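You operate a simulated robot arm through the tools that you are given. There is no shell and no other tool.

Carry out the task below with a simulated robot arm. There is one attempt and no reset: what you move stays moved.

Task
The blue patch has set: take its weight off, unclamp it and chalk its slate.
Fine: stand the weight in the middle of the table; use the yellow chalk holder and stand it back in the small wooden holder. A coat counts when it lies all over at full strength: go over it till it gets no stronger.

Only the result counts: the job must be done as asked and must still hold three seconds after the hand-in. Knocking over, shifting, dropping, spilling or breaking anything else fails it.

Robot
A 7-joint arm with a two-finger parallel gripper, fixed in place. Base frame: the origin is on the floor under the middle of its stand, x ahead of it, y to its left, z up; the work surface is at about z = 752. Lengths are in mm, angles in degrees, forces in N, time in s.
It reaches about 1524 mm from its shoulder. Its first joint turns from -149.0 to 149.0 degrees. Payload 3.5 kg.
The tool frame sits at the grasp point between the pads (the TCP): z along the fingers, y along the line on which they close. The tips reach 23 mm beyond it. Largest opening 94 mm; finger width 38, thickness 10; the body of the gripper, 54 by 96 mm, starts 39 mm behind the TCP.
Orientation is told as [roll, pitch, yaw] about the base's x, y, z axes, in that order, counted from this pose: with the fingers straight down and closing along the base's y, the tool's x points along the base's -x, its y along +y and its z along -z.

Tools
- The arm moves only by the tool nudge_tool. Its argument "moves" is a list of rows, each a list of 3 entries, a list of its own where there are three numbers: the shift along the tool's x, y, z in mm, then the turn, a rotation vector about the tool's x, y, z in degrees, then the opening in per cent of the stroke, from 0 (shut) to 100 (fully open). In form: [[[tx, ty, tz], [rx, ry, rz], grip], ...]. A call has 1 to 20 rows; each row is the pose to reach, as a shift and turn from the pose commanded when the call began, along the tool's axes at that moment. A row lasts 0.2 s, in which the tool goes at most 50 mm and 8.6 degrees; a call with a longer step from one row to the next is refused whole, and so is a gripper value outside its range. Where a pose cannot be reached the arm comes as near as it can. A force on the tool above 50 N (or 10 N above the force at the start of the call, whichever is more), or a blocked arm, ends the call early, and 0.2 s more pass. The fingers move at their own pace (about 153 mm/s each) and stop on an object; they squeeze with about 39 N. The grip force told is the motor's: it shows also when the fingers shut on nothing. Time passes only in rows, and 0.2 s behind the last, so rows that repeat a pose let the fingers close. The reply holds the time, the measured pose of the TCP, the force on the tool along the base axes, the opening and the grip force, in the units named above and with some noise, with the torque about the TCP (base axes, N m) and any sound that the robot's microphone picked up.
- Cameras (640 x 400 px; columns grow to the right, rows downward): "scene" is fixed at [380.4, 507.3, 1577]; the picture's right is [-1.00, 0.03, 0.00], its down [0.02, 0.52, -0.85] and it looks along [-0.03, -0.85, -0.52] (base axes); focal length 372 px, centre (320, 200). "wrist" rides on the gripper at [86, 16, -74] in the tool frame; the picture's right is [-0.18, 0.98, 0.00], its down [-0.58, -0.11, -0.81] and it looks along [-0.79, -0.15, 0.59] (tool axes); focal length 243 px, centre (320, 200). There is no depth. A picture from a camera that has moved, and an enlarged one, comes with that camera's place and axes in the base frame and with its lens. The place of the scene camera against the robot may be out by one fixed shift of up to 25 mm in any direction.
- grab_frame(camera): a new picture of that camera. No time passes.
- zoom(camera, box): a new picture of the part [left, top, right, bottom] of that camera's present view, enlarged. No time passes.
- job_done(): hands the job in; it is judged then, once.

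Places have to be worked out from the pictures, the camera data and where the tool is seen. Open the gripper and draw the arm clear of the work before you hand the job in, unless the task says otherwise.

The tools are called after "Emit:" as name(argument=value, ...) on one line, values as JSON. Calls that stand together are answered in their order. nudge_tool: Moves the arm, as the interface text tells. Its arguments: {"type":"object","properties":{"moves":{"type":"array"}},"required":["moves"]} The other tools are called the same way: grab_frame (camera) takes a picture; zoom (camera, box) takes an enlarged picture of a part of a camera's view; job_done () hands the job in.

At the start:

```text
time: 0.0
ee_pos: [235.9, -1071.9, 1171.3]
ee_rot: [0.0, 0.0, -0.1]
force: [0.1, 0.5, 0.1]
ft_torque: [0.0, -0.01, -0.02]
gripper_width: 94.1
gripper_force: 0.0
```

scene: 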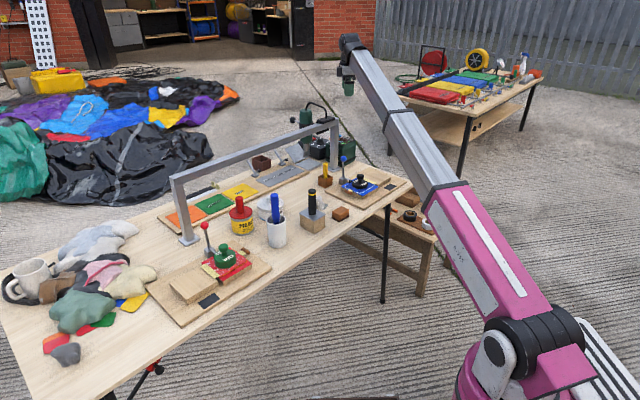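
wrist: 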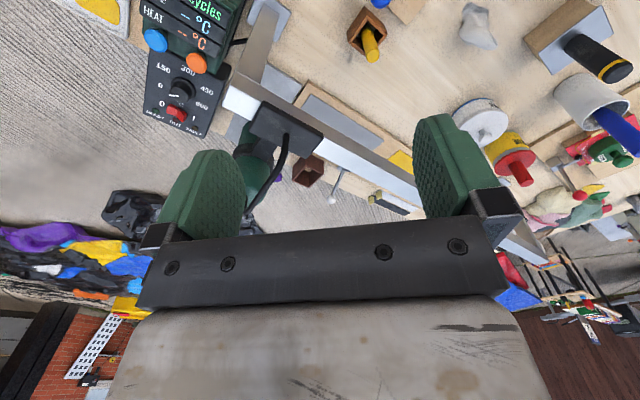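

I start by looking closely at the scene around the blue patch and the tools on the table.

Emit:
zoom(camera="scene", box=[300, 140, 420, 215])

Emit:
zoom(camera="scene", box=[140, 170, 300, 330])

Emit:
zoom(camera="scene", box=[220, 140, 380, 260])

Emit:
grab_frame(camera="wrist")

```text
5.33 times, centred on (360, 178) of scene
camera zoom: at [380.4, 507.3, 1577.0], right [-1.0, 0.03, 0.0], down [0.02, 0.52, -0.85], along [-0.03, -0.85, -0.52], focal length 1983 px, centre (107, 320)
```

zoom: 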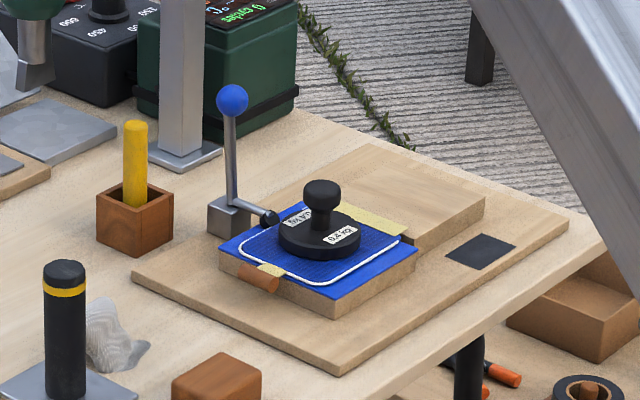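

```text
2.50 times, centred on (220, 250) of scene
camera zoom: at [380.4, 507.3, 1577.0], right [-1.0, 0.03, 0.0], down [0.02, 0.52, -0.85], along [-0.03, -0.85, -0.52], focal length 930 px, centre (570, 75)
```

zoom: 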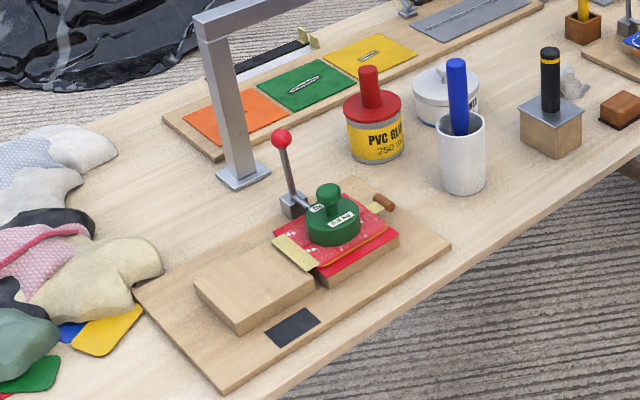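

```text
3.33 times, centred on (300, 200) of scene
camera zoom: at [380.4, 507.3, 1577.0], right [-1.0, 0.03, 0.0], down [0.02, 0.52, -0.85], along [-0.03, -0.85, -0.52], focal length 1239 px, centre (387, 200)
```

zoom: 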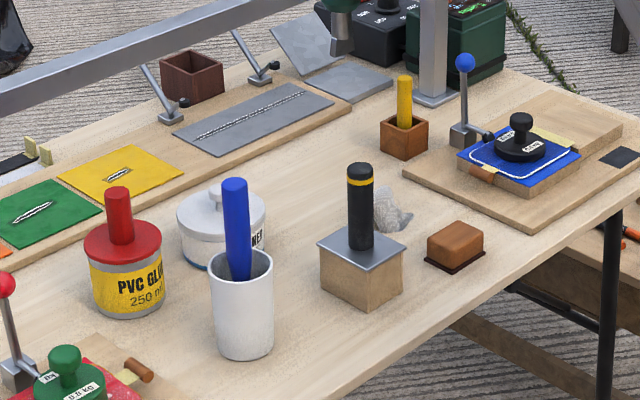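

```text
taken
camera wrist: at [149.6, -1055.4, 1244.3], right [0.18, 0.98, 0.0], down [0.58, -0.11, 0.81], along [0.79, -0.15, -0.59], focal length 243 px, centre (320, 200)
```

wrist: 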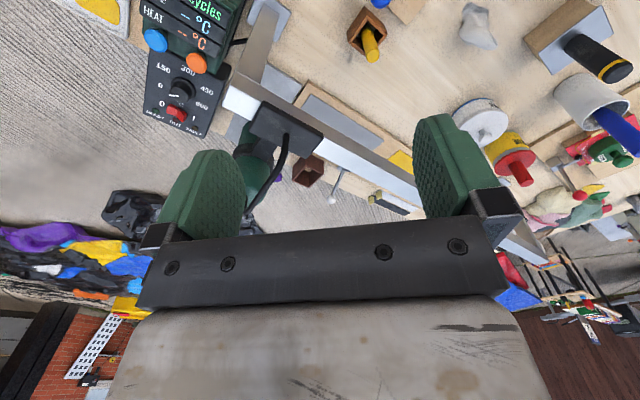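

The black 0.4 kg weight sits on the blue patch at roughly (154, -917). The lever with the blue ball is beside it, the slate is at the board's near right, and the yellow chalk holder stands in its wooden box. The table runs at about 45° to the base. I move the arm back toward -x at a safe height so the wrist camera sees the blue board from closer up.

Emit:
nudge_tool(moves=[[[40, 28, 0], [0, 0, 0], 100], [[80, 56, 10], [0, 0, 0], 100], [[120, 84, 30], [0, 0, 0], 100], [[160, 112, 55], [0, 0, 0], 100], [[195, 137, 80], [0, 0, 0], 100], [[225, 160, 105], [0, 0, 0], 100], [[245, 175, 130], [0, 0, 0], 100], [[256, 182, 160], [0, 0, 0], 100], [[256, 182, 160], [0, 0, 0], 100]])

Emit:
grab_frame(camera="wrist")

Emit:
grab_frame(camera="scene")

```text
refused: row 3 steps farther than a row can; nothing moved
```

```text
taken
camera wrist: at [149.6, -1055.4, 1244.3], right [0.18, 0.98, 0.0], down [0.58, -0.11, 0.81], along [0.79, -0.15, -0.59], focal length 243 px, centre (320, 200)
```

wrist: 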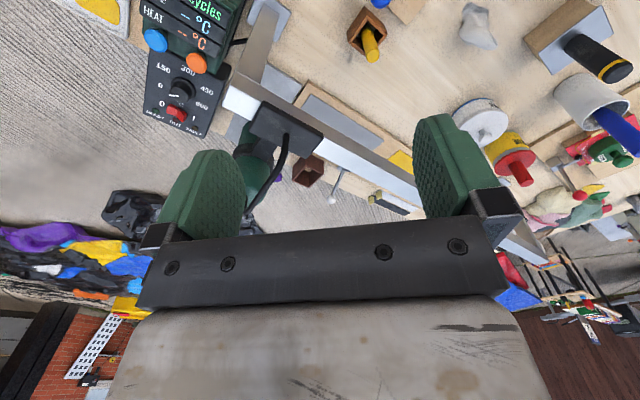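

```text
taken
```

scene: 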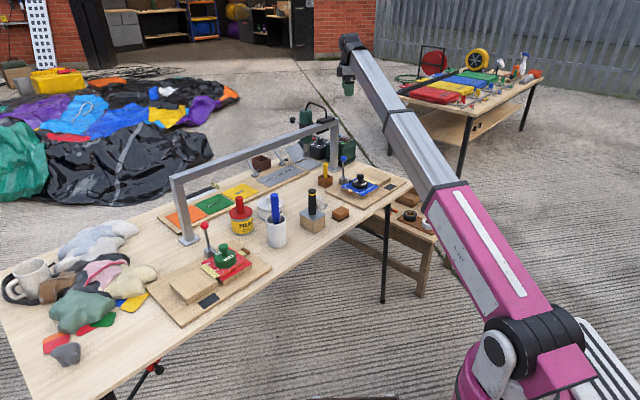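

The call was refused because one step was too long. I redo the same motion in smaller, even steps.

Emit:
nudge_tool(moves=[[[32, 23, 20], [0, 0, 0], 100], [[64, 46, 40], [0, 0, 0], 100], [[96, 68, 60], [0, 0, 0], 100], [[128, 91, 80], [0, 0, 0], 100], [[160, 114, 100], [0, 0, 0], 100], [[192, 137, 120], [0, 0, 0], 100], [[224, 160, 140], [0, 0, 0], 100], [[256, 182, 160], [0, 0, 0], 100], [[256, 182, 160], [0, 0, 0], 100]])

Emit:
grab_frame(camera="wrist")

Emit:
grab_frame(camera="scene")

```text
time: 2.0
ee_pos: [-22.2, -888.7, 1009.4]
ee_rot: [0.0, 0.0, 0.0]
force: [0.2, 1.0, 0.1]
ft_torque: [-0.02, 0.0, -0.02]
gripper_width: 94.0
gripper_force: 0.0
```

```text
taken
camera wrist: at [-107.2, -872.5, 1082.8], right [0.18, 0.98, 0.0], down [0.58, -0.11, 0.81], along [0.79, -0.15, -0.59], focal length 243 px, centre (320, 200)
```

wrist: 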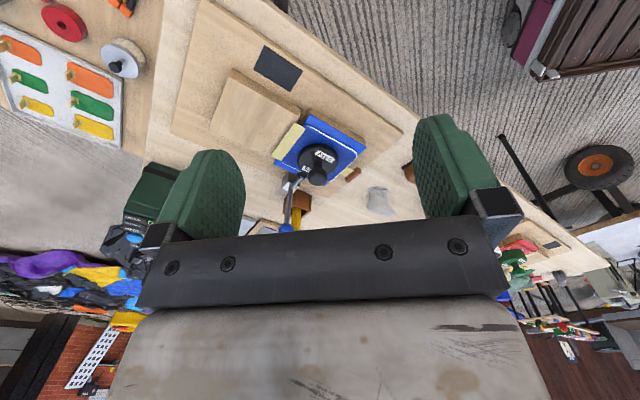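

```text
taken
```

scene: 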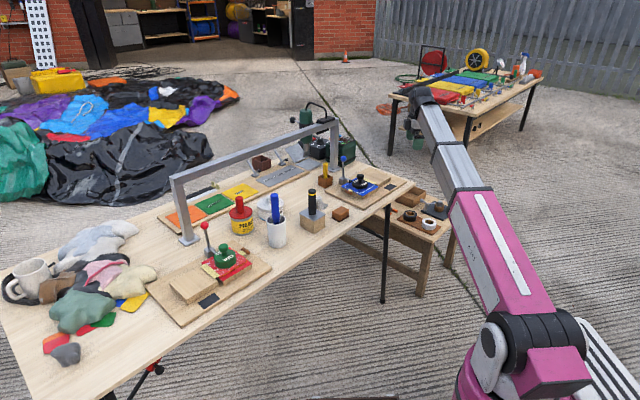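

The blue board is now in the wrist view. I zoom in on the weight, clamp, slate and chalk holder.

Emit:
zoom(camera="wrist", box=[230, 90, 400, 235])

Emit:
zoom(camera="wrist", box=[160, 0, 420, 162])

Emit:
zoom(camera="scene", box=[325, 150, 389, 200])

Emit:
zoom(camera="scene", box=[380, 160, 460, 240])

```text
2.76 times, centred on (315, 162) of wrist
camera zoom: at [-107.2, -872.5, 1082.8], right [0.18, 0.98, 0.0], down [0.58, -0.11, 0.81], along [0.79, -0.15, -0.59], focal length 669 px, centre (334, 303)
```

zoom: 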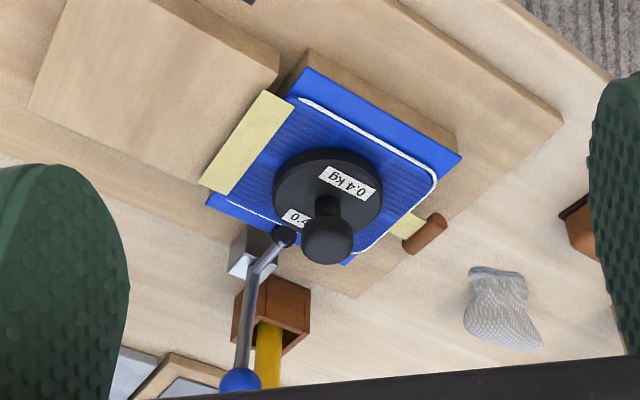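

```text
2.46 times, centred on (290, 81) of wrist
camera zoom: at [-107.2, -872.5, 1082.8], right [0.18, 0.98, 0.0], down [0.58, -0.11, 0.81], along [0.79, -0.15, -0.59], focal length 597 px, centre (394, 493)
```

zoom: 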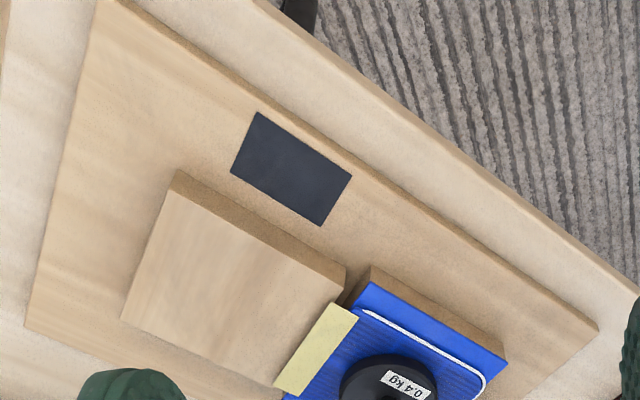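

```text
8.00 times, centred on (357, 175) of scene
camera zoom: at [380.4, 507.3, 1577.0], right [-1.0, 0.03, 0.0], down [0.02, 0.52, -0.85], along [-0.03, -0.85, -0.52], focal length 2975 px, centre (24, 400)
```

zoom: 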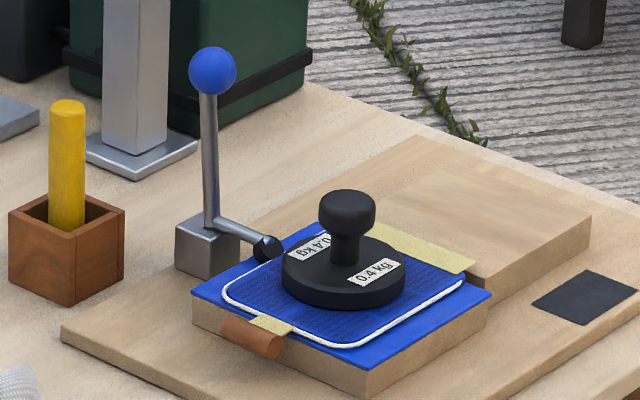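

```text
5.00 times, centred on (420, 200) of scene
camera zoom: at [380.4, 507.3, 1577.0], right [-1.0, 0.03, 0.0], down [0.02, 0.52, -0.85], along [-0.03, -0.85, -0.52], focal length 1859 px, centre (-180, 200)
```

zoom: 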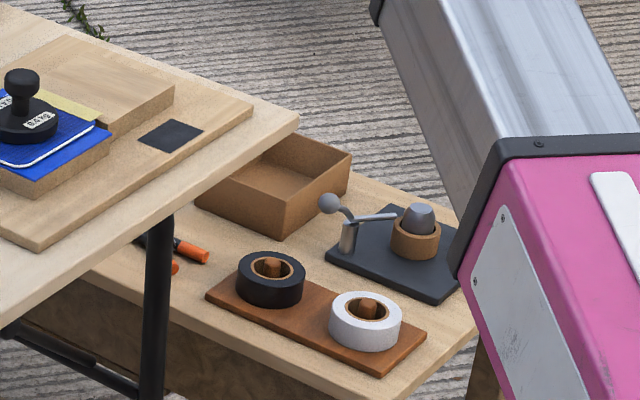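

From this view the weight is at about (153, -924), and the slate is centred near (32, -952), about 54x35 mm and turned 45°. The clamp is a bell crank: its black tip presses on the patch and its ball lever stands upright. I turn the tool to yaw -45° and move closer for a second view, so I can work out heights.

Emit:
nudge_tool(moves=[[[-23, 4, 14], [0, 0, 7.5], 100], [[-46, 8, 28], [0, 0, 15], 100], [[-69, 12, 42], [0, 0, 22.5], 100], [[-92, 16, 55], [0, 0, 30], 100], [[-115, 20, 69], [0, 0, 37.5], 100], [[-138, 24, 83], [0, 0, 45], 100], [[-138, 24, 83], [0, 0, 45], 100]])

Emit:
grab_frame(camera="wrist")

Emit:
grab_frame(camera="scene")

```text
time: 3.6
ee_pos: [115.0, -864.3, 929.4]
ee_rot: [0.1, 0.0, -45.0]
force: [0.4, -0.3, -0.2]
ft_torque: [-0.02, -0.03, -0.02]
gripper_width: 94.0
gripper_force: 0.1
```

```text
taken
camera wrist: at [67.3, -792.4, 1003.1], right [0.83, 0.56, 0.0], down [0.33, -0.49, 0.81], along [0.45, -0.67, -0.59], focal length 243 px, centre (320, 200)
```

wrist: 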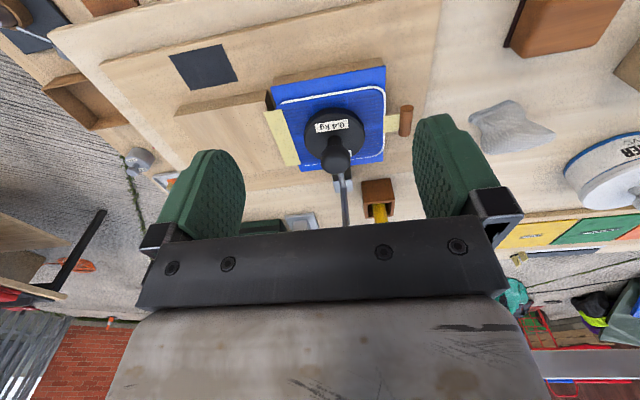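

```text
taken
```

scene: 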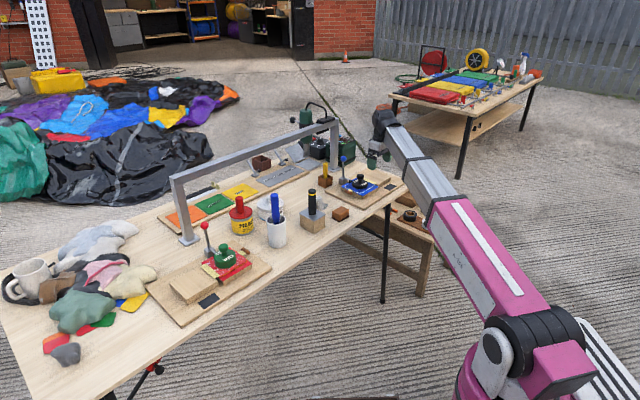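

Emit:
zoom(camera="wrist", box=[250, 50, 430, 235])

Emit:
zoom(camera="wrist", box=[60, 0, 420, 225])

```text
2.16 times, centred on (340, 142) of wrist
camera zoom: at [67.3, -792.4, 1003.1], right [0.83, 0.56, 0.0], down [0.33, -0.49, 0.81], along [0.45, -0.67, -0.59], focal length 525 px, centre (277, 324)
```

zoom: 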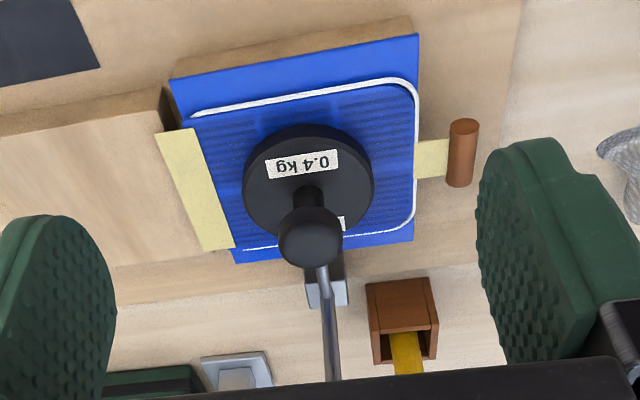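

```text
1.78 times, centred on (240, 112) of wrist
camera zoom: at [67.3, -792.4, 1003.1], right [0.83, 0.56, 0.0], down [0.33, -0.49, 0.81], along [0.45, -0.67, -0.59], focal length 431 px, centre (462, 356)
```

zoom: 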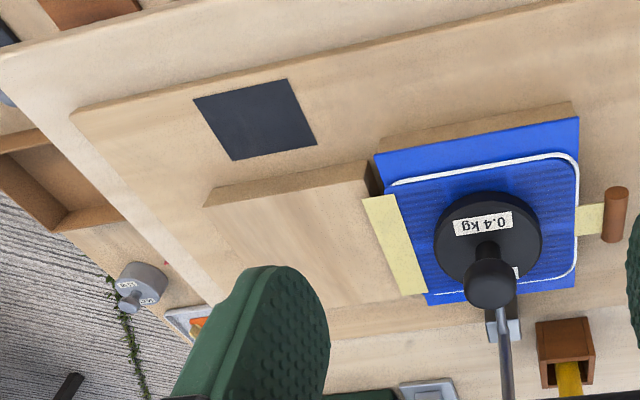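

Triangulating the two views puts the weight's knob at about (180, -930, 823), the disc at about z 779 with radius 34, and the ball of the lever near (245, -999, 872). Before moving the weight, I survey the middle of the table from above to find a clear spot.

Emit:
nudge_tool(moves=[[[0, 0, -45], [0, 0, 0], 100], [[0, 20, -85], [0, 0, 0], 100], [[0, 55, -115], [0, 0, 0], 100], [[0, 95, -135], [0, 0, 0], 100], [[0, 140, -150], [0, 0, 0], 100], [[0, 187, -160], [0, 0, 0], 100], [[0, 235, -170], [0, 0, 0], 100], [[0, 283, -180], [0, 0, 0], 100], [[0, 331, -190], [0, 0, 0], 100], [[0, 379, -200], [0, 0, 0], 100], [[0, 427, -205], [0, 0, 0], 100], [[0, 475, -210], [0, 0, 0], 100], [[0, 523, -215], [0, 0, 0], 100], [[0, 550, -217], [0, 0, 0], 100], [[0, 577, -217], [0, 0, 0], 100], [[0, 577, -217], [0, 0, 0], 100]])

Emit:
grab_frame(camera="wrist")

Emit:
grab_frame(camera="scene")

```text
time: 4.7
ee_pos: [193.8, -789.4, 1068.1]
ee_rot: [-0.3, -0.7, -44.3]
force: [6.1, -1.8, -9.2]
ft_torque: [-0.59, 0.15, -0.43]
gripper_width: 94.4
gripper_force: 0.1
stopped in row 5: the force on the tool passed its limit at 72 N (the readings are from after the stop); the commanded pose is now the measured one
```

```text
taken
camera wrist: at [145.2, -717.0, 1140.2], right [0.82, 0.57, 0.0], down [0.34, -0.47, 0.81], along [0.47, -0.67, -0.58], focal length 243 px, centre (320, 200)
```

wrist: 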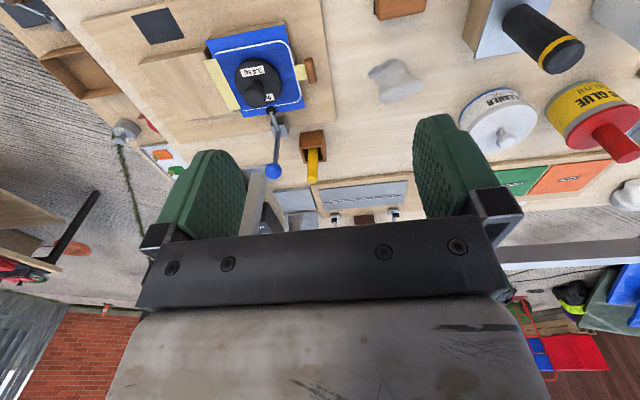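

```text
taken
```

scene: 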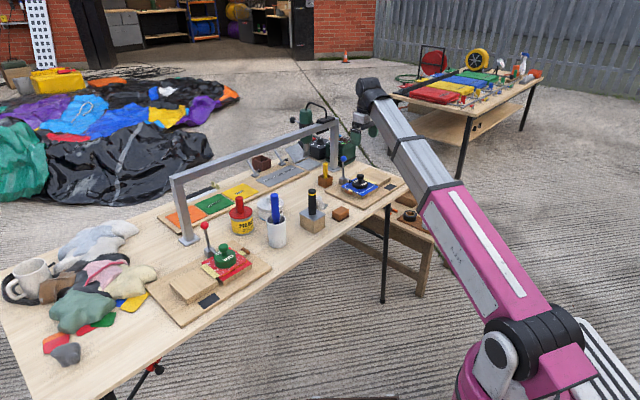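

The call stopped on a 72 N force even though I expected open air there. I zoom in around the gripper and wrist to find what was touched.

Emit:
zoom(camera="scene", box=[310, 60, 470, 160])

Emit:
zoom(camera="wrist", box=[100, 80, 560, 400])

```text
4.00 times, centred on (390, 110) of scene
camera zoom: at [380.4, 507.3, 1577.0], right [-1.0, 0.03, 0.0], down [0.02, 0.52, -0.85], along [-0.03, -0.85, -0.52], focal length 1487 px, centre (40, 560)
```

zoom: 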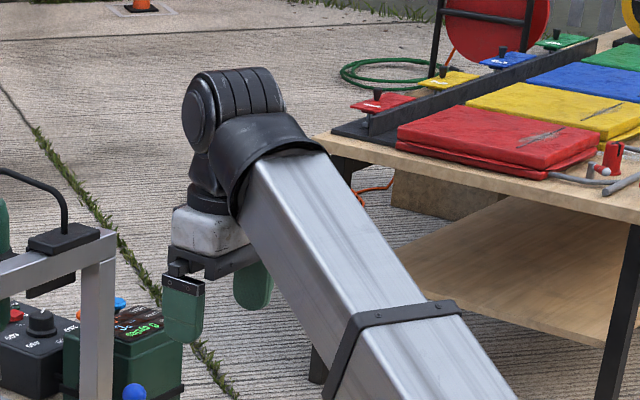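

```text
1.25 times, centred on (330, 240) of wrist
camera zoom: at [145.2, -717.0, 1140.2], right [0.82, 0.57, 0.0], down [0.34, -0.47, 0.81], along [0.47, -0.67, -0.58], focal length 303 px, centre (308, 150)
```

zoom: 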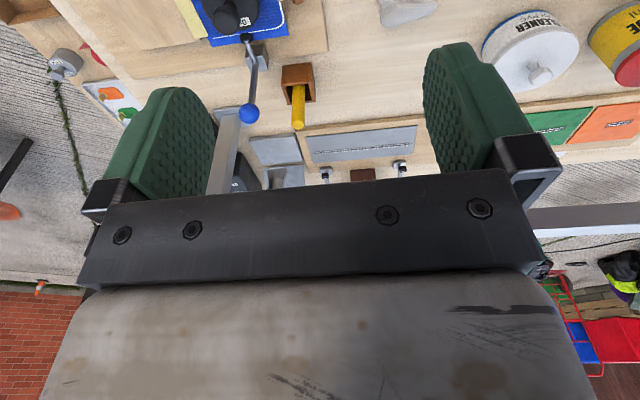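

The gripper sits close under its own forearm. At this height and so near the base, the hand hit the arm itself, and nothing on the table was touched. I lower the hand, straighten the small tilt, and check that the force goes away.

Emit:
nudge_tool(moves=[[[0, 0, 15], [-0.1, 0.2, 0.2], 100], [[0, 0, 40], [-0.2, 0.5, 0.5], 100], [[0, 0, 70], [-0.3, 0.7, 0.7], 100], [[0, 0, 70], [-0.3, 0.7, 0.7], 100]])

Emit:
zoom(camera="scene", box=[310, 60, 470, 160])

Emit:
grab_frame(camera="wrist")

```text
time: 5.7
ee_pos: [196.5, -792.4, 998.6]
ee_rot: [0.0, -0.1, -45.0]
force: [0.0, 0.3, -0.4]
ft_torque: [-0.02, 0.01, -0.01]
gripper_width: 94.1
gripper_force: 0.1
```

```text
4.00 times, centred on (390, 110) of scene
camera zoom: at [380.4, 507.3, 1577.0], right [-1.0, 0.03, 0.0], down [0.02, 0.52, -0.85], along [-0.03, -0.85, -0.52], focal length 1487 px, centre (40, 560)
```

zoom: 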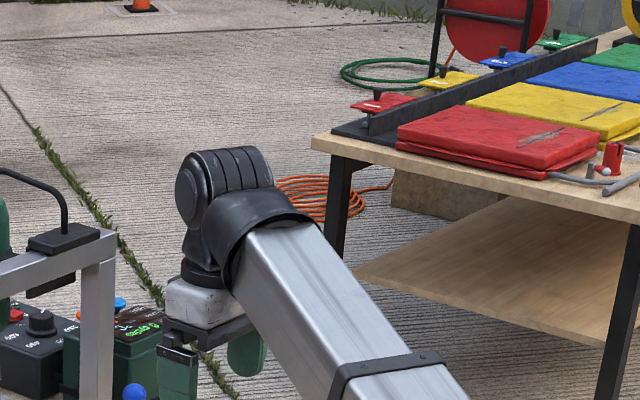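

```text
taken
camera wrist: at [147.7, -718.7, 1072.7], right [0.82, 0.57, 0.0], down [0.34, -0.49, 0.81], along [0.46, -0.67, -0.59], focal length 243 px, centre (320, 200)
```

wrist: 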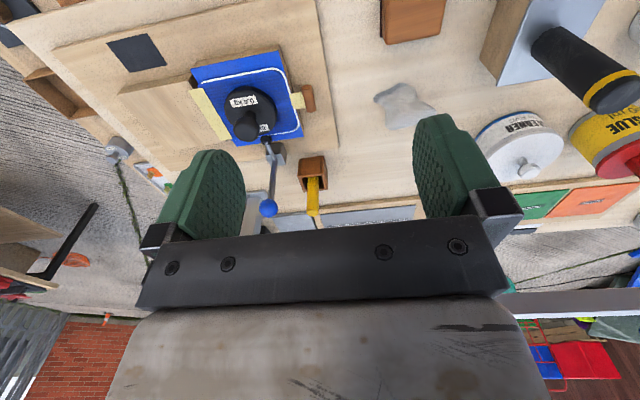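

The force is gone, so that was self-contact. I'll keep the hand low when it is this close in. Comparing the knob and slate corners, the scene camera is out by about (+21, -8) mm. I can now use scene zooms to find the table edges and the objects in the middle.

Emit:
zoom(camera="scene", box=[0, 260, 160, 360])

Emit:
zoom(camera="scene", box=[0, 300, 160, 400])

Emit:
zoom(camera="scene", box=[130, 160, 290, 260])

Emit:
zoom(camera="scene", box=[200, 170, 360, 270])

Emit:
zoom(camera="scene", box=[270, 120, 430, 220])

```text
4.00 times, centred on (80, 310) of scene
camera zoom: at [380.4, 507.3, 1577.0], right [-1.0, 0.03, 0.0], down [0.02, 0.52, -0.85], along [-0.03, -0.85, -0.52], focal length 1487 px, centre (1280, -240)
```

zoom: 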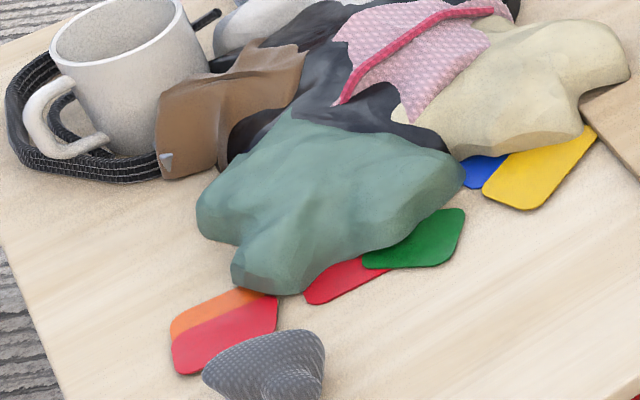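

```text
4.00 times, centred on (80, 350) of scene
camera zoom: at [380.4, 507.3, 1577.0], right [-1.0, 0.03, 0.0], down [0.02, 0.52, -0.85], along [-0.03, -0.85, -0.52], focal length 1487 px, centre (1280, -400)
```

zoom: 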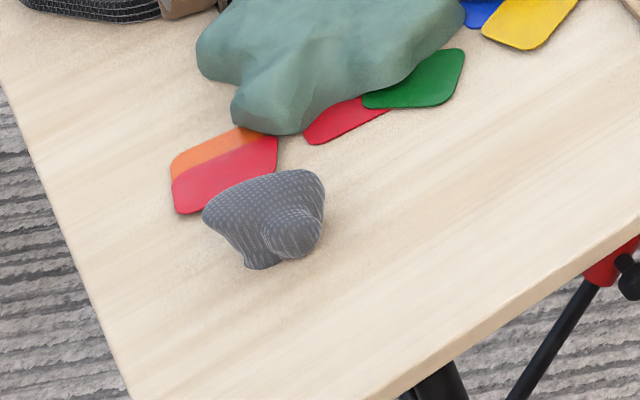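

```text
4.00 times, centred on (210, 210) of scene
camera zoom: at [380.4, 507.3, 1577.0], right [-1.0, 0.03, 0.0], down [0.02, 0.52, -0.85], along [-0.03, -0.85, -0.52], focal length 1487 px, centre (760, 160)
```

zoom: 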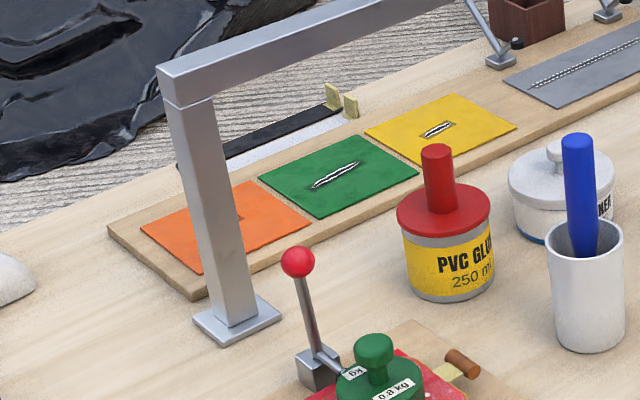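

```text
4.00 times, centred on (280, 220) of scene
camera zoom: at [380.4, 507.3, 1577.0], right [-1.0, 0.03, 0.0], down [0.02, 0.52, -0.85], along [-0.03, -0.85, -0.52], focal length 1487 px, centre (480, 120)
```

zoom: 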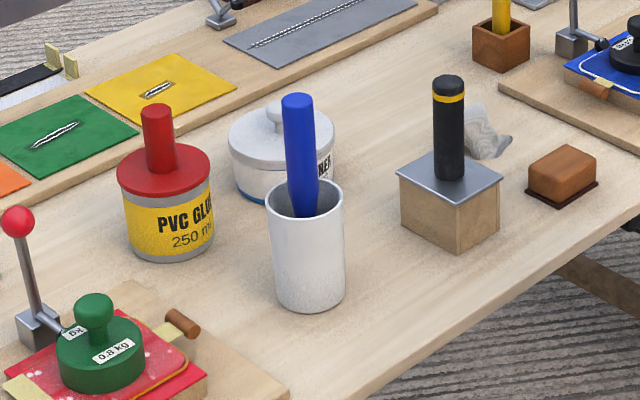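

```text
4.00 times, centred on (350, 170) of scene
camera zoom: at [380.4, 507.3, 1577.0], right [-1.0, 0.03, 0.0], down [0.02, 0.52, -0.85], along [-0.03, -0.85, -0.52], focal length 1487 px, centre (200, 320)
```

zoom: 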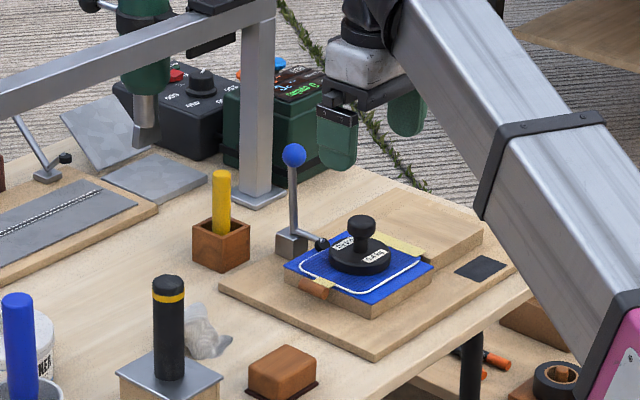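

The table's ends are at about e = ±734 along its length and its depth runs n = 628 to 1290, so its centre is near (674, -680). The glue can stands almost on that point and the gantry is just behind it. The nearest clear spot is between can, cup and pot, near (568, -617), so I check those objects in the wrist view.

Emit:
zoom(camera="wrist", box=[400, 0, 640, 150])

Emit:
zoom(camera="wrist", box=[480, 80, 640, 210])

Emit:
zoom(camera="wrist", box=[180, 40, 340, 230])

```text
2.67 times, centred on (520, 75) of wrist
camera zoom: at [147.7, -718.7, 1072.7], right [0.82, 0.57, 0.0], down [0.34, -0.49, 0.81], along [0.46, -0.67, -0.59], focal length 647 px, centre (-213, 533)
```

zoom: 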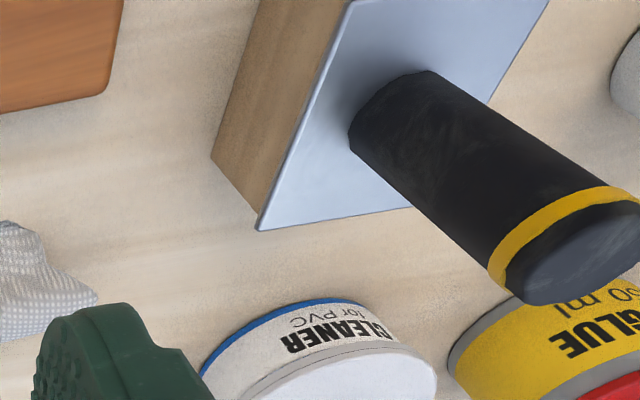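

```text
3.08 times, centred on (560, 145) of wrist
camera zoom: at [147.7, -718.7, 1072.7], right [0.82, 0.57, 0.0], down [0.34, -0.49, 0.81], along [0.46, -0.67, -0.59], focal length 746 px, centre (-418, 369)
```

zoom: 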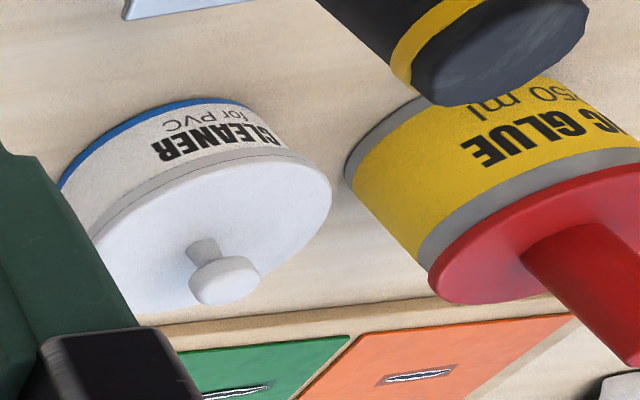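

```text
2.11 times, centred on (260, 135) of wrist
camera zoom: at [147.7, -718.7, 1072.7], right [0.82, 0.57, 0.0], down [0.34, -0.49, 0.81], along [0.46, -0.67, -0.59], focal length 511 px, centre (446, 337)
```

zoom: 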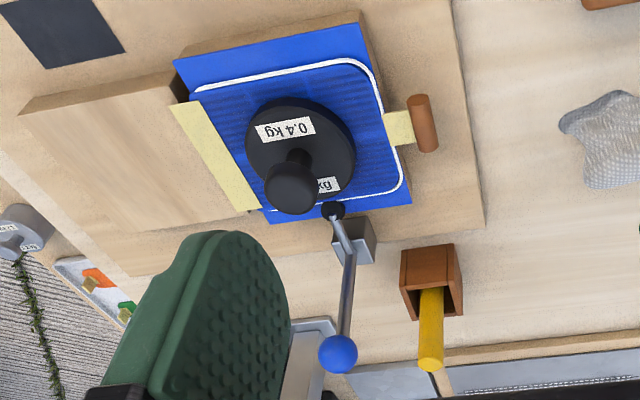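

A third view confirms the knob at about (181, -929, 823), the clamp tip at (220, -968, 777), the lever ball at (252, -1002, 870) and the chalk holder's top at (330, -1006, 848). I move above the weight at yaw -45° so the fingers close along the table's length, clear of the lever.

Emit:
nudge_tool(moves=[[[-17, -22, 23], [0, 0, 0], 100], [[-34, -43, 46], [0, 0, 0], 100], [[-51, -65, 68], [0, 0, 0], 100], [[-68, -87, 91], [0, 0, 0], 100], [[-85.7, -108.2, 113.6], [0, 0, 0], 100], [[-85.7, -108.2, 113.6], [0, 0, 0], 100]])

Emit:
grab_frame(camera="wrist")

Emit:
zoom(camera="scene", box=[280, 110, 440, 210])

```text
time: 7.1
ee_pos: [179.6, -930.4, 882.2]
ee_rot: [0.0, 0.0, -45.0]
force: [0.2, -0.4, -0.4]
ft_torque: [-0.02, -0.01, -0.01]
gripper_width: 93.9
gripper_force: 0.0
```

```text
taken
camera wrist: at [131.3, -856.3, 956.6], right [0.82, 0.57, 0.0], down [0.34, -0.49, 0.81], along [0.46, -0.67, -0.59], focal length 243 px, centre (320, 200)
```

wrist: 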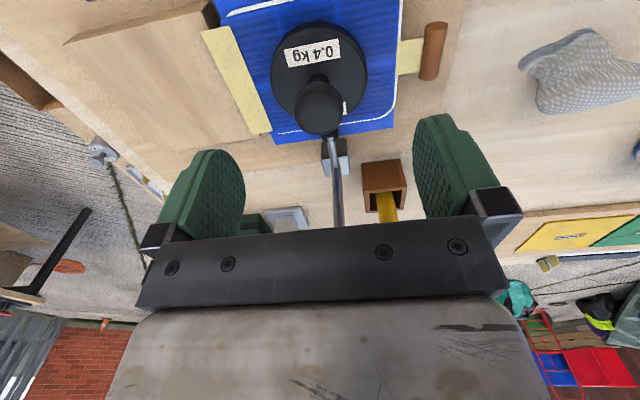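

```text
4.00 times, centred on (360, 160) of scene
camera zoom: at [380.4, 507.3, 1577.0], right [-1.0, 0.03, 0.0], down [0.02, 0.52, -0.85], along [-0.03, -0.85, -0.52], focal length 1487 px, centre (160, 360)
```

zoom: 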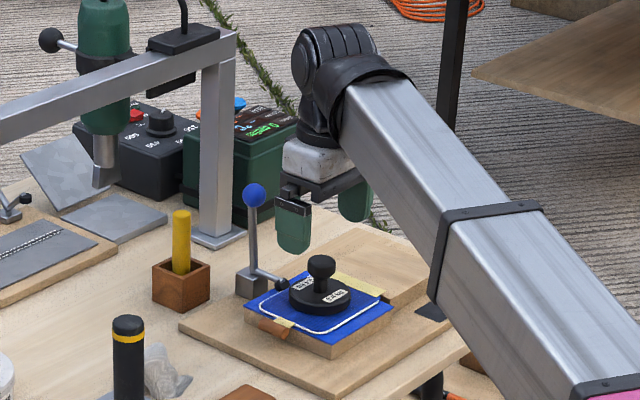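

The knob lies straight below the TCP, at about (180, -929). I lower the open fingers around it to z ≈ 823 and close.

Emit:
nudge_tool(moves=[[[0, 0, 20], [0, 0, 0], 100], [[0, 0, 40], [0, 0, 0], 100], [[0, 0, 59.5], [0, 0, 0], 100], [[0, 0, 59.5], [0, 0, 0], 100]])

Emit:
zoom(camera="scene", box=[320, 140, 400, 190])

Emit:
grab_frame(camera="wrist")

```text
time: 8.1
ee_pos: [179.6, -927.7, 823.3]
ee_rot: [0.0, 0.0, -45.0]
force: [0.0, -0.7, 0.0]
ft_torque: [0.0, -0.04, -0.02]
gripper_width: 94.3
gripper_force: 0.0
```

```text
8.00 times, centred on (360, 165) of scene
camera zoom: at [380.4, 507.3, 1577.0], right [-1.0, 0.03, 0.0], down [0.02, 0.52, -0.85], along [-0.03, -0.85, -0.52], focal length 2975 px, centre (0, 480)
```

zoom: 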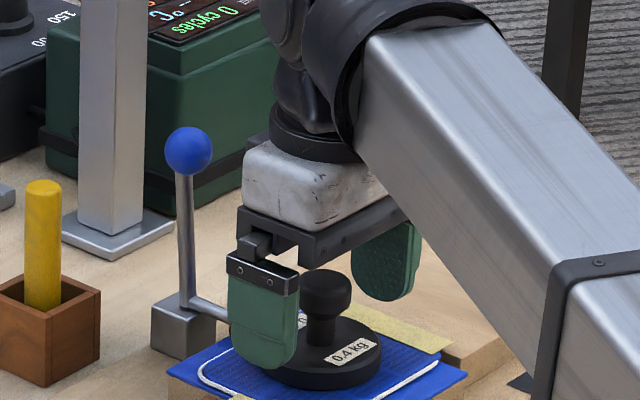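

```text
taken
camera wrist: at [130.4, -855.4, 897.7], right [0.82, 0.57, 0.0], down [0.34, -0.49, 0.81], along [0.46, -0.67, -0.59], focal length 243 px, centre (320, 200)
```

wrist: 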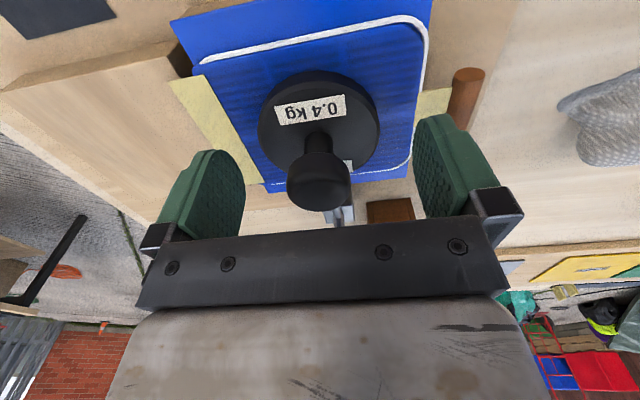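

The knob sits right at the TCP between the pads. I close on it and hold still for a few rows.

Emit:
nudge_tool(moves=[[[0, 0, 0], [0, 0, 0], 40], [[0, 0, 0], [0, 0, 0], 10], [[0, 0, 0], [0, 0, 0], 0], [[0, 0, 0], [0, 0, 0], 0], [[0, 0, 0], [0, 0, 0], 0]])

```text
time: 9.3
ee_pos: [179.2, -927.0, 824.1]
ee_rot: [0.0, 0.0, -44.9]
force: [-0.3, -0.6, 0.1]
ft_torque: [-0.01, 0.01, -0.05]
gripper_width: 30.2
gripper_force: 38.9
```

The fingers hold the knob at 30 mm with 39 N. I lift straight up slowly and check that the load shows in the force reading.

Emit:
nudge_tool(moves=[[[0, 0, -10], [0, 0, 0], 0], [[0, 0, -25], [0, 0, 0], 0], [[0, 0, -45], [0, 0, 0], 0], [[0, 0, -65], [0, 0, 0], 0], [[0, 0, -85], [0, 0, 0], 0], [[0, 0, -85], [0, 0, 0], 0]])

Emit:
zoom(camera="scene", box=[280, 110, 440, 210])

Emit:
grab_frame(camera="wrist")

```text
time: 10.7
ee_pos: [179.4, -927.5, 910.5]
ee_rot: [-0.1, 0.1, -45.1]
force: [-0.3, 0.0, -0.1]
ft_torque: [-0.02, -0.01, 0.0]
gripper_width: 0.0
gripper_force: 38.9
```

```text
4.00 times, centred on (360, 160) of scene
camera zoom: at [380.4, 507.3, 1577.0], right [-1.0, 0.03, 0.0], down [0.02, 0.52, -0.85], along [-0.03, -0.85, -0.52], focal length 1487 px, centre (160, 360)
```

zoom: 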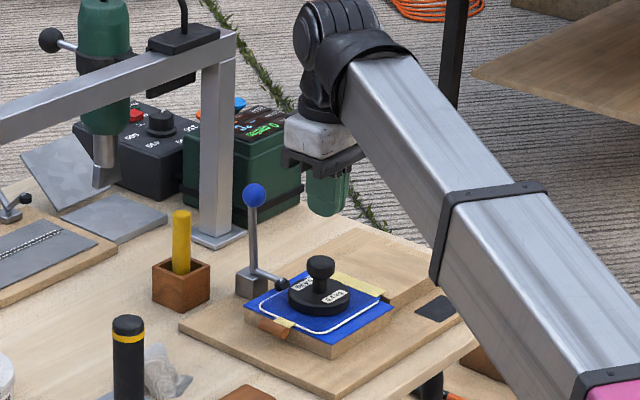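

```text
taken
camera wrist: at [130.9, -854.9, 983.9], right [0.82, 0.57, 0.0], down [0.34, -0.49, 0.81], along [0.46, -0.66, -0.59], focal length 243 px, centre (320, 200)
```

wrist: 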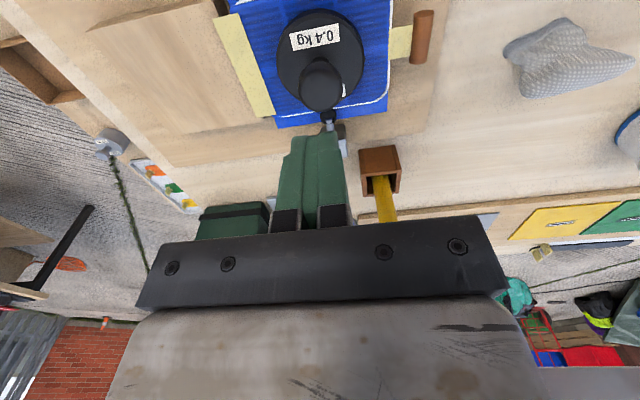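

The fingers slipped off: the opening reads 0 and the weight still stands on the patch. I look closely at the knob's shape to choose a better grip height.

Emit:
zoom(camera="scene", box=[345, 165, 377, 190])

Emit:
zoom(camera="wrist", box=[260, 0, 390, 130])

```text
16.00 times, centred on (361, 178) of scene
camera zoom: at [380.4, 507.3, 1577.0], right [-1.0, 0.03, 0.0], down [0.02, 0.52, -0.85], along [-0.03, -0.85, -0.52], focal length 5949 px, centre (-336, 560)
```

zoom: 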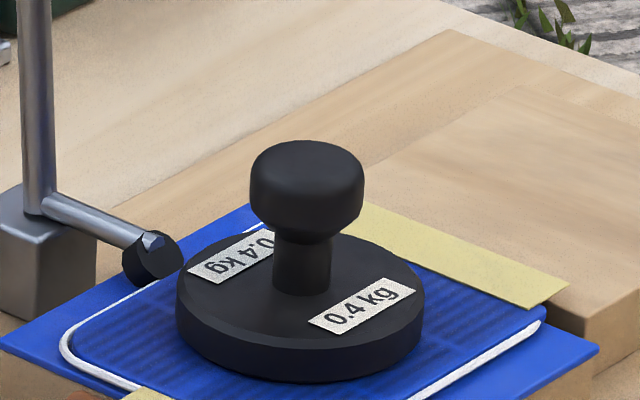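

```text
3.08 times, centred on (325, 65) of wrist
camera zoom: at [130.9, -854.9, 983.9], right [0.82, 0.57, 0.0], down [0.34, -0.49, 0.81], along [0.46, -0.66, -0.59], focal length 746 px, centre (305, 615)
```

zoom: 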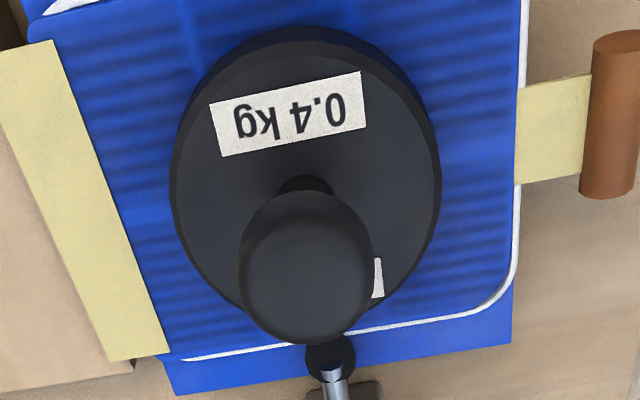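

The knob is a rounded cap about 31 mm wide, with a thin neck and the disc below it. My grip height was right by these numbers, so I repeat the grasp carefully and check the contact in the pictures before lifting.

Emit:
nudge_tool(moves=[[[0, 0, 0], [0, 0, 0], 60], [[0, 0, 0], [0, 0, 0], 75], [[0, 0, 20], [0, 0, 0], 75], [[0, 0, 45], [0, 0, 0], 75], [[0, 0, 70], [0, 0, 0], 75], [[0, 0, 88], [0, 0, 0], 75], [[0, 0, 88], [0, 0, 0], 75], [[0, 0, 88], [0, 0, 0], 30], [[0, 0, 88], [0, 0, 0], 0], [[0, 0, 88], [0, 0, 0], 0], [[0, 0, 88], [0, 0, 0], 0]])

Emit:
zoom(camera="wrist", box=[220, 60, 420, 240])

Emit:
zoom(camera="scene", box=[335, 155, 383, 190])

```text
time: 13.1
ee_pos: [179.6, -928.0, 822.8]
ee_rot: [-0.1, 0.1, -45.0]
force: [-0.1, 0.6, -0.2]
ft_torque: [-0.03, -0.01, 0.01]
gripper_width: 30.0
gripper_force: 39.1
```

```text
2.22 times, centred on (320, 150) of wrist
camera zoom: at [130.5, -855.6, 896.3], right [0.82, 0.57, 0.0], down [0.34, -0.49, 0.81], along [0.46, -0.67, -0.59], focal length 539 px, centre (320, 311)
```

zoom: 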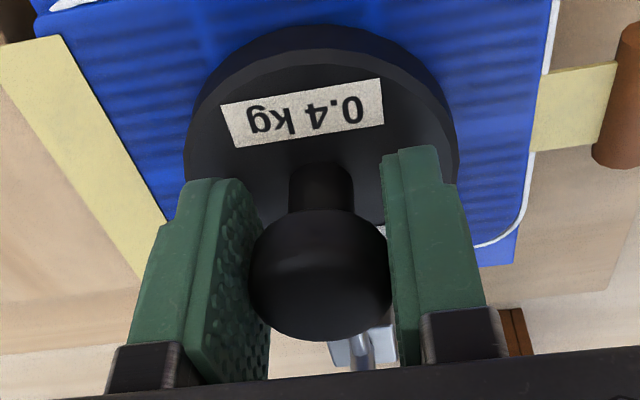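

```text
11.43 times, centred on (359, 172) of scene
camera zoom: at [380.4, 507.3, 1577.0], right [-1.0, 0.03, 0.0], down [0.02, 0.52, -0.85], along [-0.03, -0.85, -0.52], focal length 4249 px, centre (-126, 514)
```

zoom: 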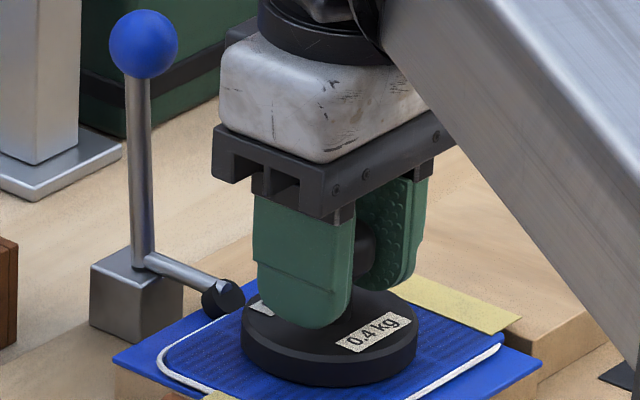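

The pads hold the knob squarely with 30 mm between them. I lift by only a few millimetres and read the load.

Emit:
nudge_tool(moves=[[[0, 0, -1], [0, 0, 0], 0], [[0, 0, -2], [0, 0, 0], 0], [[0, 0, -3], [0, 0, 0], 0], [[0, 0, -4], [0, 0, 0], 0], [[0, 0, -4], [0, 0, 0], 0]])

Emit:
zoom(camera="wrist", box=[220, 60, 420, 240])

```text
time: 14.3
ee_pos: [180.0, -927.3, 825.0]
ee_rot: [0.0, 0.0, -45.0]
force: [0.8, -0.5, -4.4]
ft_torque: [-0.03, -0.01, 0.0]
gripper_width: 29.9
gripper_force: 39.2
```

```text
2.22 times, centred on (320, 150) of wrist
camera zoom: at [131.0, -854.8, 899.5], right [0.82, 0.57, 0.0], down [0.34, -0.49, 0.81], along [0.46, -0.67, -0.59], focal length 539 px, centre (320, 311)
```

zoom: 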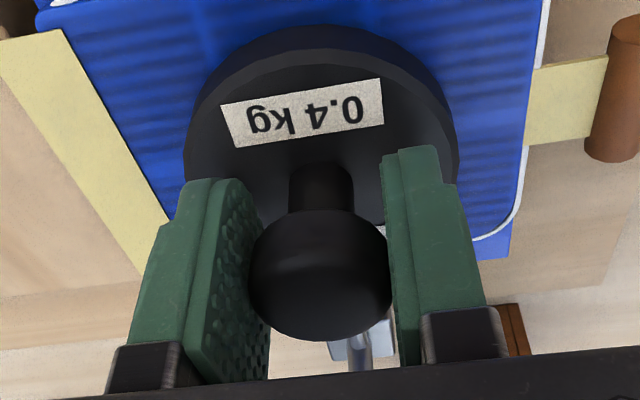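

Now the load shows: -4.4 N, so the 0.4 kg weight hangs in the grip and the disc is off the patch. I keep raising slowly and watch for slipping.

Emit:
nudge_tool(moves=[[[0, 0, -2], [0, 0, 0], 0], [[0, 0, -5], [0, 0, 0], 0], [[0, 0, -8], [0, 0, 0], 0], [[0, 0, -12], [0, 0, 0], 0], [[0, 0, -16], [0, 0, 0], 0], [[0, 0, -20], [0, 0, 0], 0], [[0, 0, -20], [0, 0, 0], 0]])

Emit:
zoom(camera="wrist", box=[220, 60, 420, 240])

Emit:
zoom(camera="scene", box=[335, 155, 383, 190])

```text
time: 15.9
ee_pos: [179.1, -929.2, 845.8]
ee_rot: [0.0, 0.1, -45.0]
force: [0.0, 0.5, -3.7]
ft_torque: [-0.02, 0.01, -0.02]
gripper_width: 29.9
gripper_force: 38.8
```

```text
2.22 times, centred on (320, 150) of wrist
camera zoom: at [130.7, -855.3, 919.7], right [0.82, 0.57, 0.0], down [0.34, -0.49, 0.81], along [0.46, -0.66, -0.59], focal length 539 px, centre (320, 311)
```

zoom: 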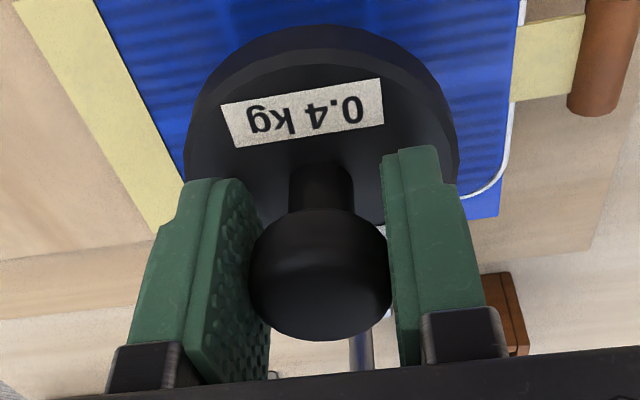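

```text
11.43 times, centred on (359, 172) of scene
camera zoom: at [380.4, 507.3, 1577.0], right [-1.0, 0.03, 0.0], down [0.02, 0.52, -0.85], along [-0.03, -0.85, -0.52], focal length 4249 px, centre (-126, 514)
```

zoom: 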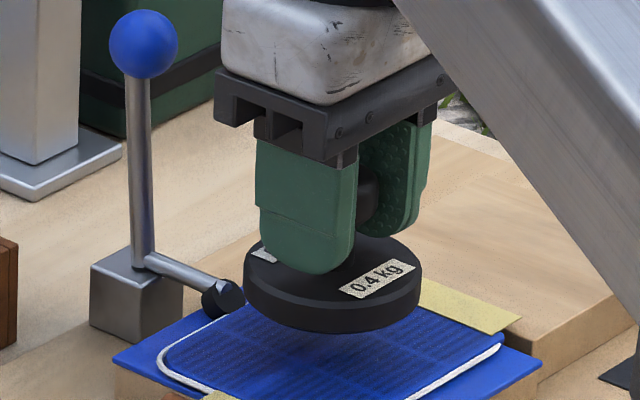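

The weight holds firmly. Before carrying it across, I check the full scene for the height of the forearm, because the blue stick in the cup is tall (about z 960) and lies between the base and the middle of the table.

Emit:
grab_frame(camera="scene")

Emit:
zoom(camera="scene", box=[340, 80, 640, 400])

Emit:
grab_frame(camera="wrist")

```text
taken
```

scene: 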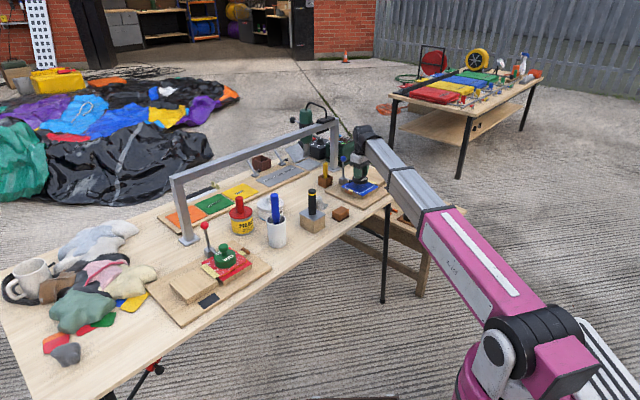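

```text
1.25 times, centred on (490, 240) of scene
camera zoom: at [380.4, 507.3, 1577.0], right [-1.0, 0.03, 0.0], down [0.02, 0.52, -0.85], along [-0.03, -0.85, -0.52], focal length 465 px, centre (108, 150)
```

zoom: 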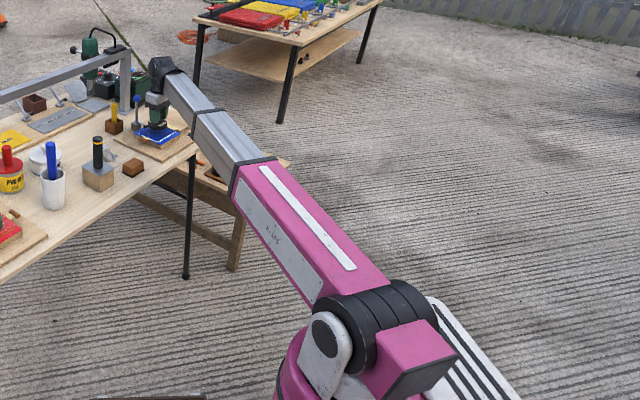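

```text
taken
camera wrist: at [130.7, -855.3, 919.7], right [0.82, 0.57, 0.0], down [0.34, -0.49, 0.81], along [0.46, -0.66, -0.59], focal length 243 px, centre (320, 200)
```

wrist: 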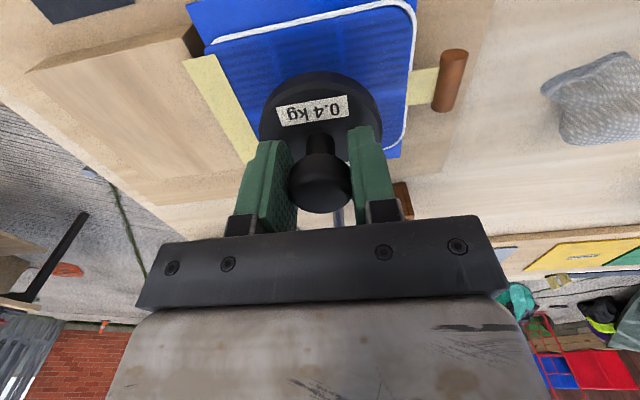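

The arm is a straight boom from the shoulder (z ≈ 990) to a wrist about 178 mm above the TCP. When I set the weight down, the boom must not pass over the cup's tall blue stick. I choose a clear spot in the middle near (515, -640), where the boom passes between the cup and the brush handle. First I raise the weight slowly.

Emit:
nudge_tool(moves=[[[0, 0, -6], [0, 0, 0], 0], [[0, 0, -15], [0, 0, 0], 0], [[0, 0, -26], [0, 0, 0], 0], [[0, 0, -38], [0, 0, 0], 0], [[0, 0, -50], [0, 0, 0], 0], [[0, 0, -62], [0, 0, 0], 0], [[0, 0, -74], [0, 0, 0], 0], [[0, 0, -86], [0, 0, 0], 0], [[0, 0, -98], [0, 0, 0], 0], [[0, 0, -110], [0, 0, 0], 0], [[0, 0, -121], [0, 0, 0], 0], [[0, 0, -129], [0, 0, 0], 0], [[0, 0, -133], [0, 0, 0], 0], [[0, 0, -133], [0, 0, 0], 0]])

Emit:
grab_frame(camera="wrist")

```text
time: 18.9
ee_pos: [179.9, -928.7, 978.2]
ee_rot: [-0.1, 0.1, -45.1]
force: [0.2, -0.3, -3.5]
ft_torque: [-0.01, 0.04, 0.0]
gripper_width: 29.9
gripper_force: 38.9
```

```text
taken
camera wrist: at [131.5, -855.7, 1052.7], right [0.82, 0.57, 0.0], down [0.34, -0.49, 0.81], along [0.46, -0.67, -0.59], focal length 243 px, centre (320, 200)
```

wrist: 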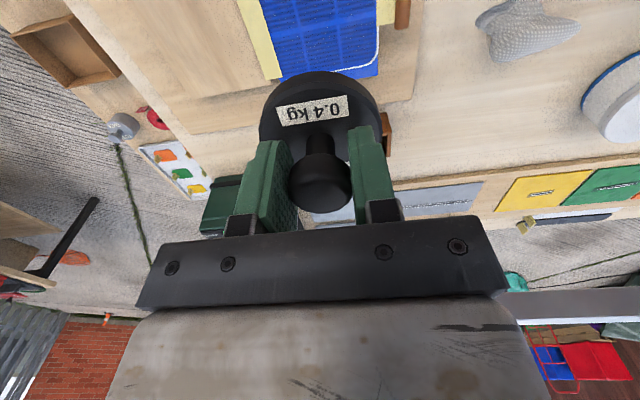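

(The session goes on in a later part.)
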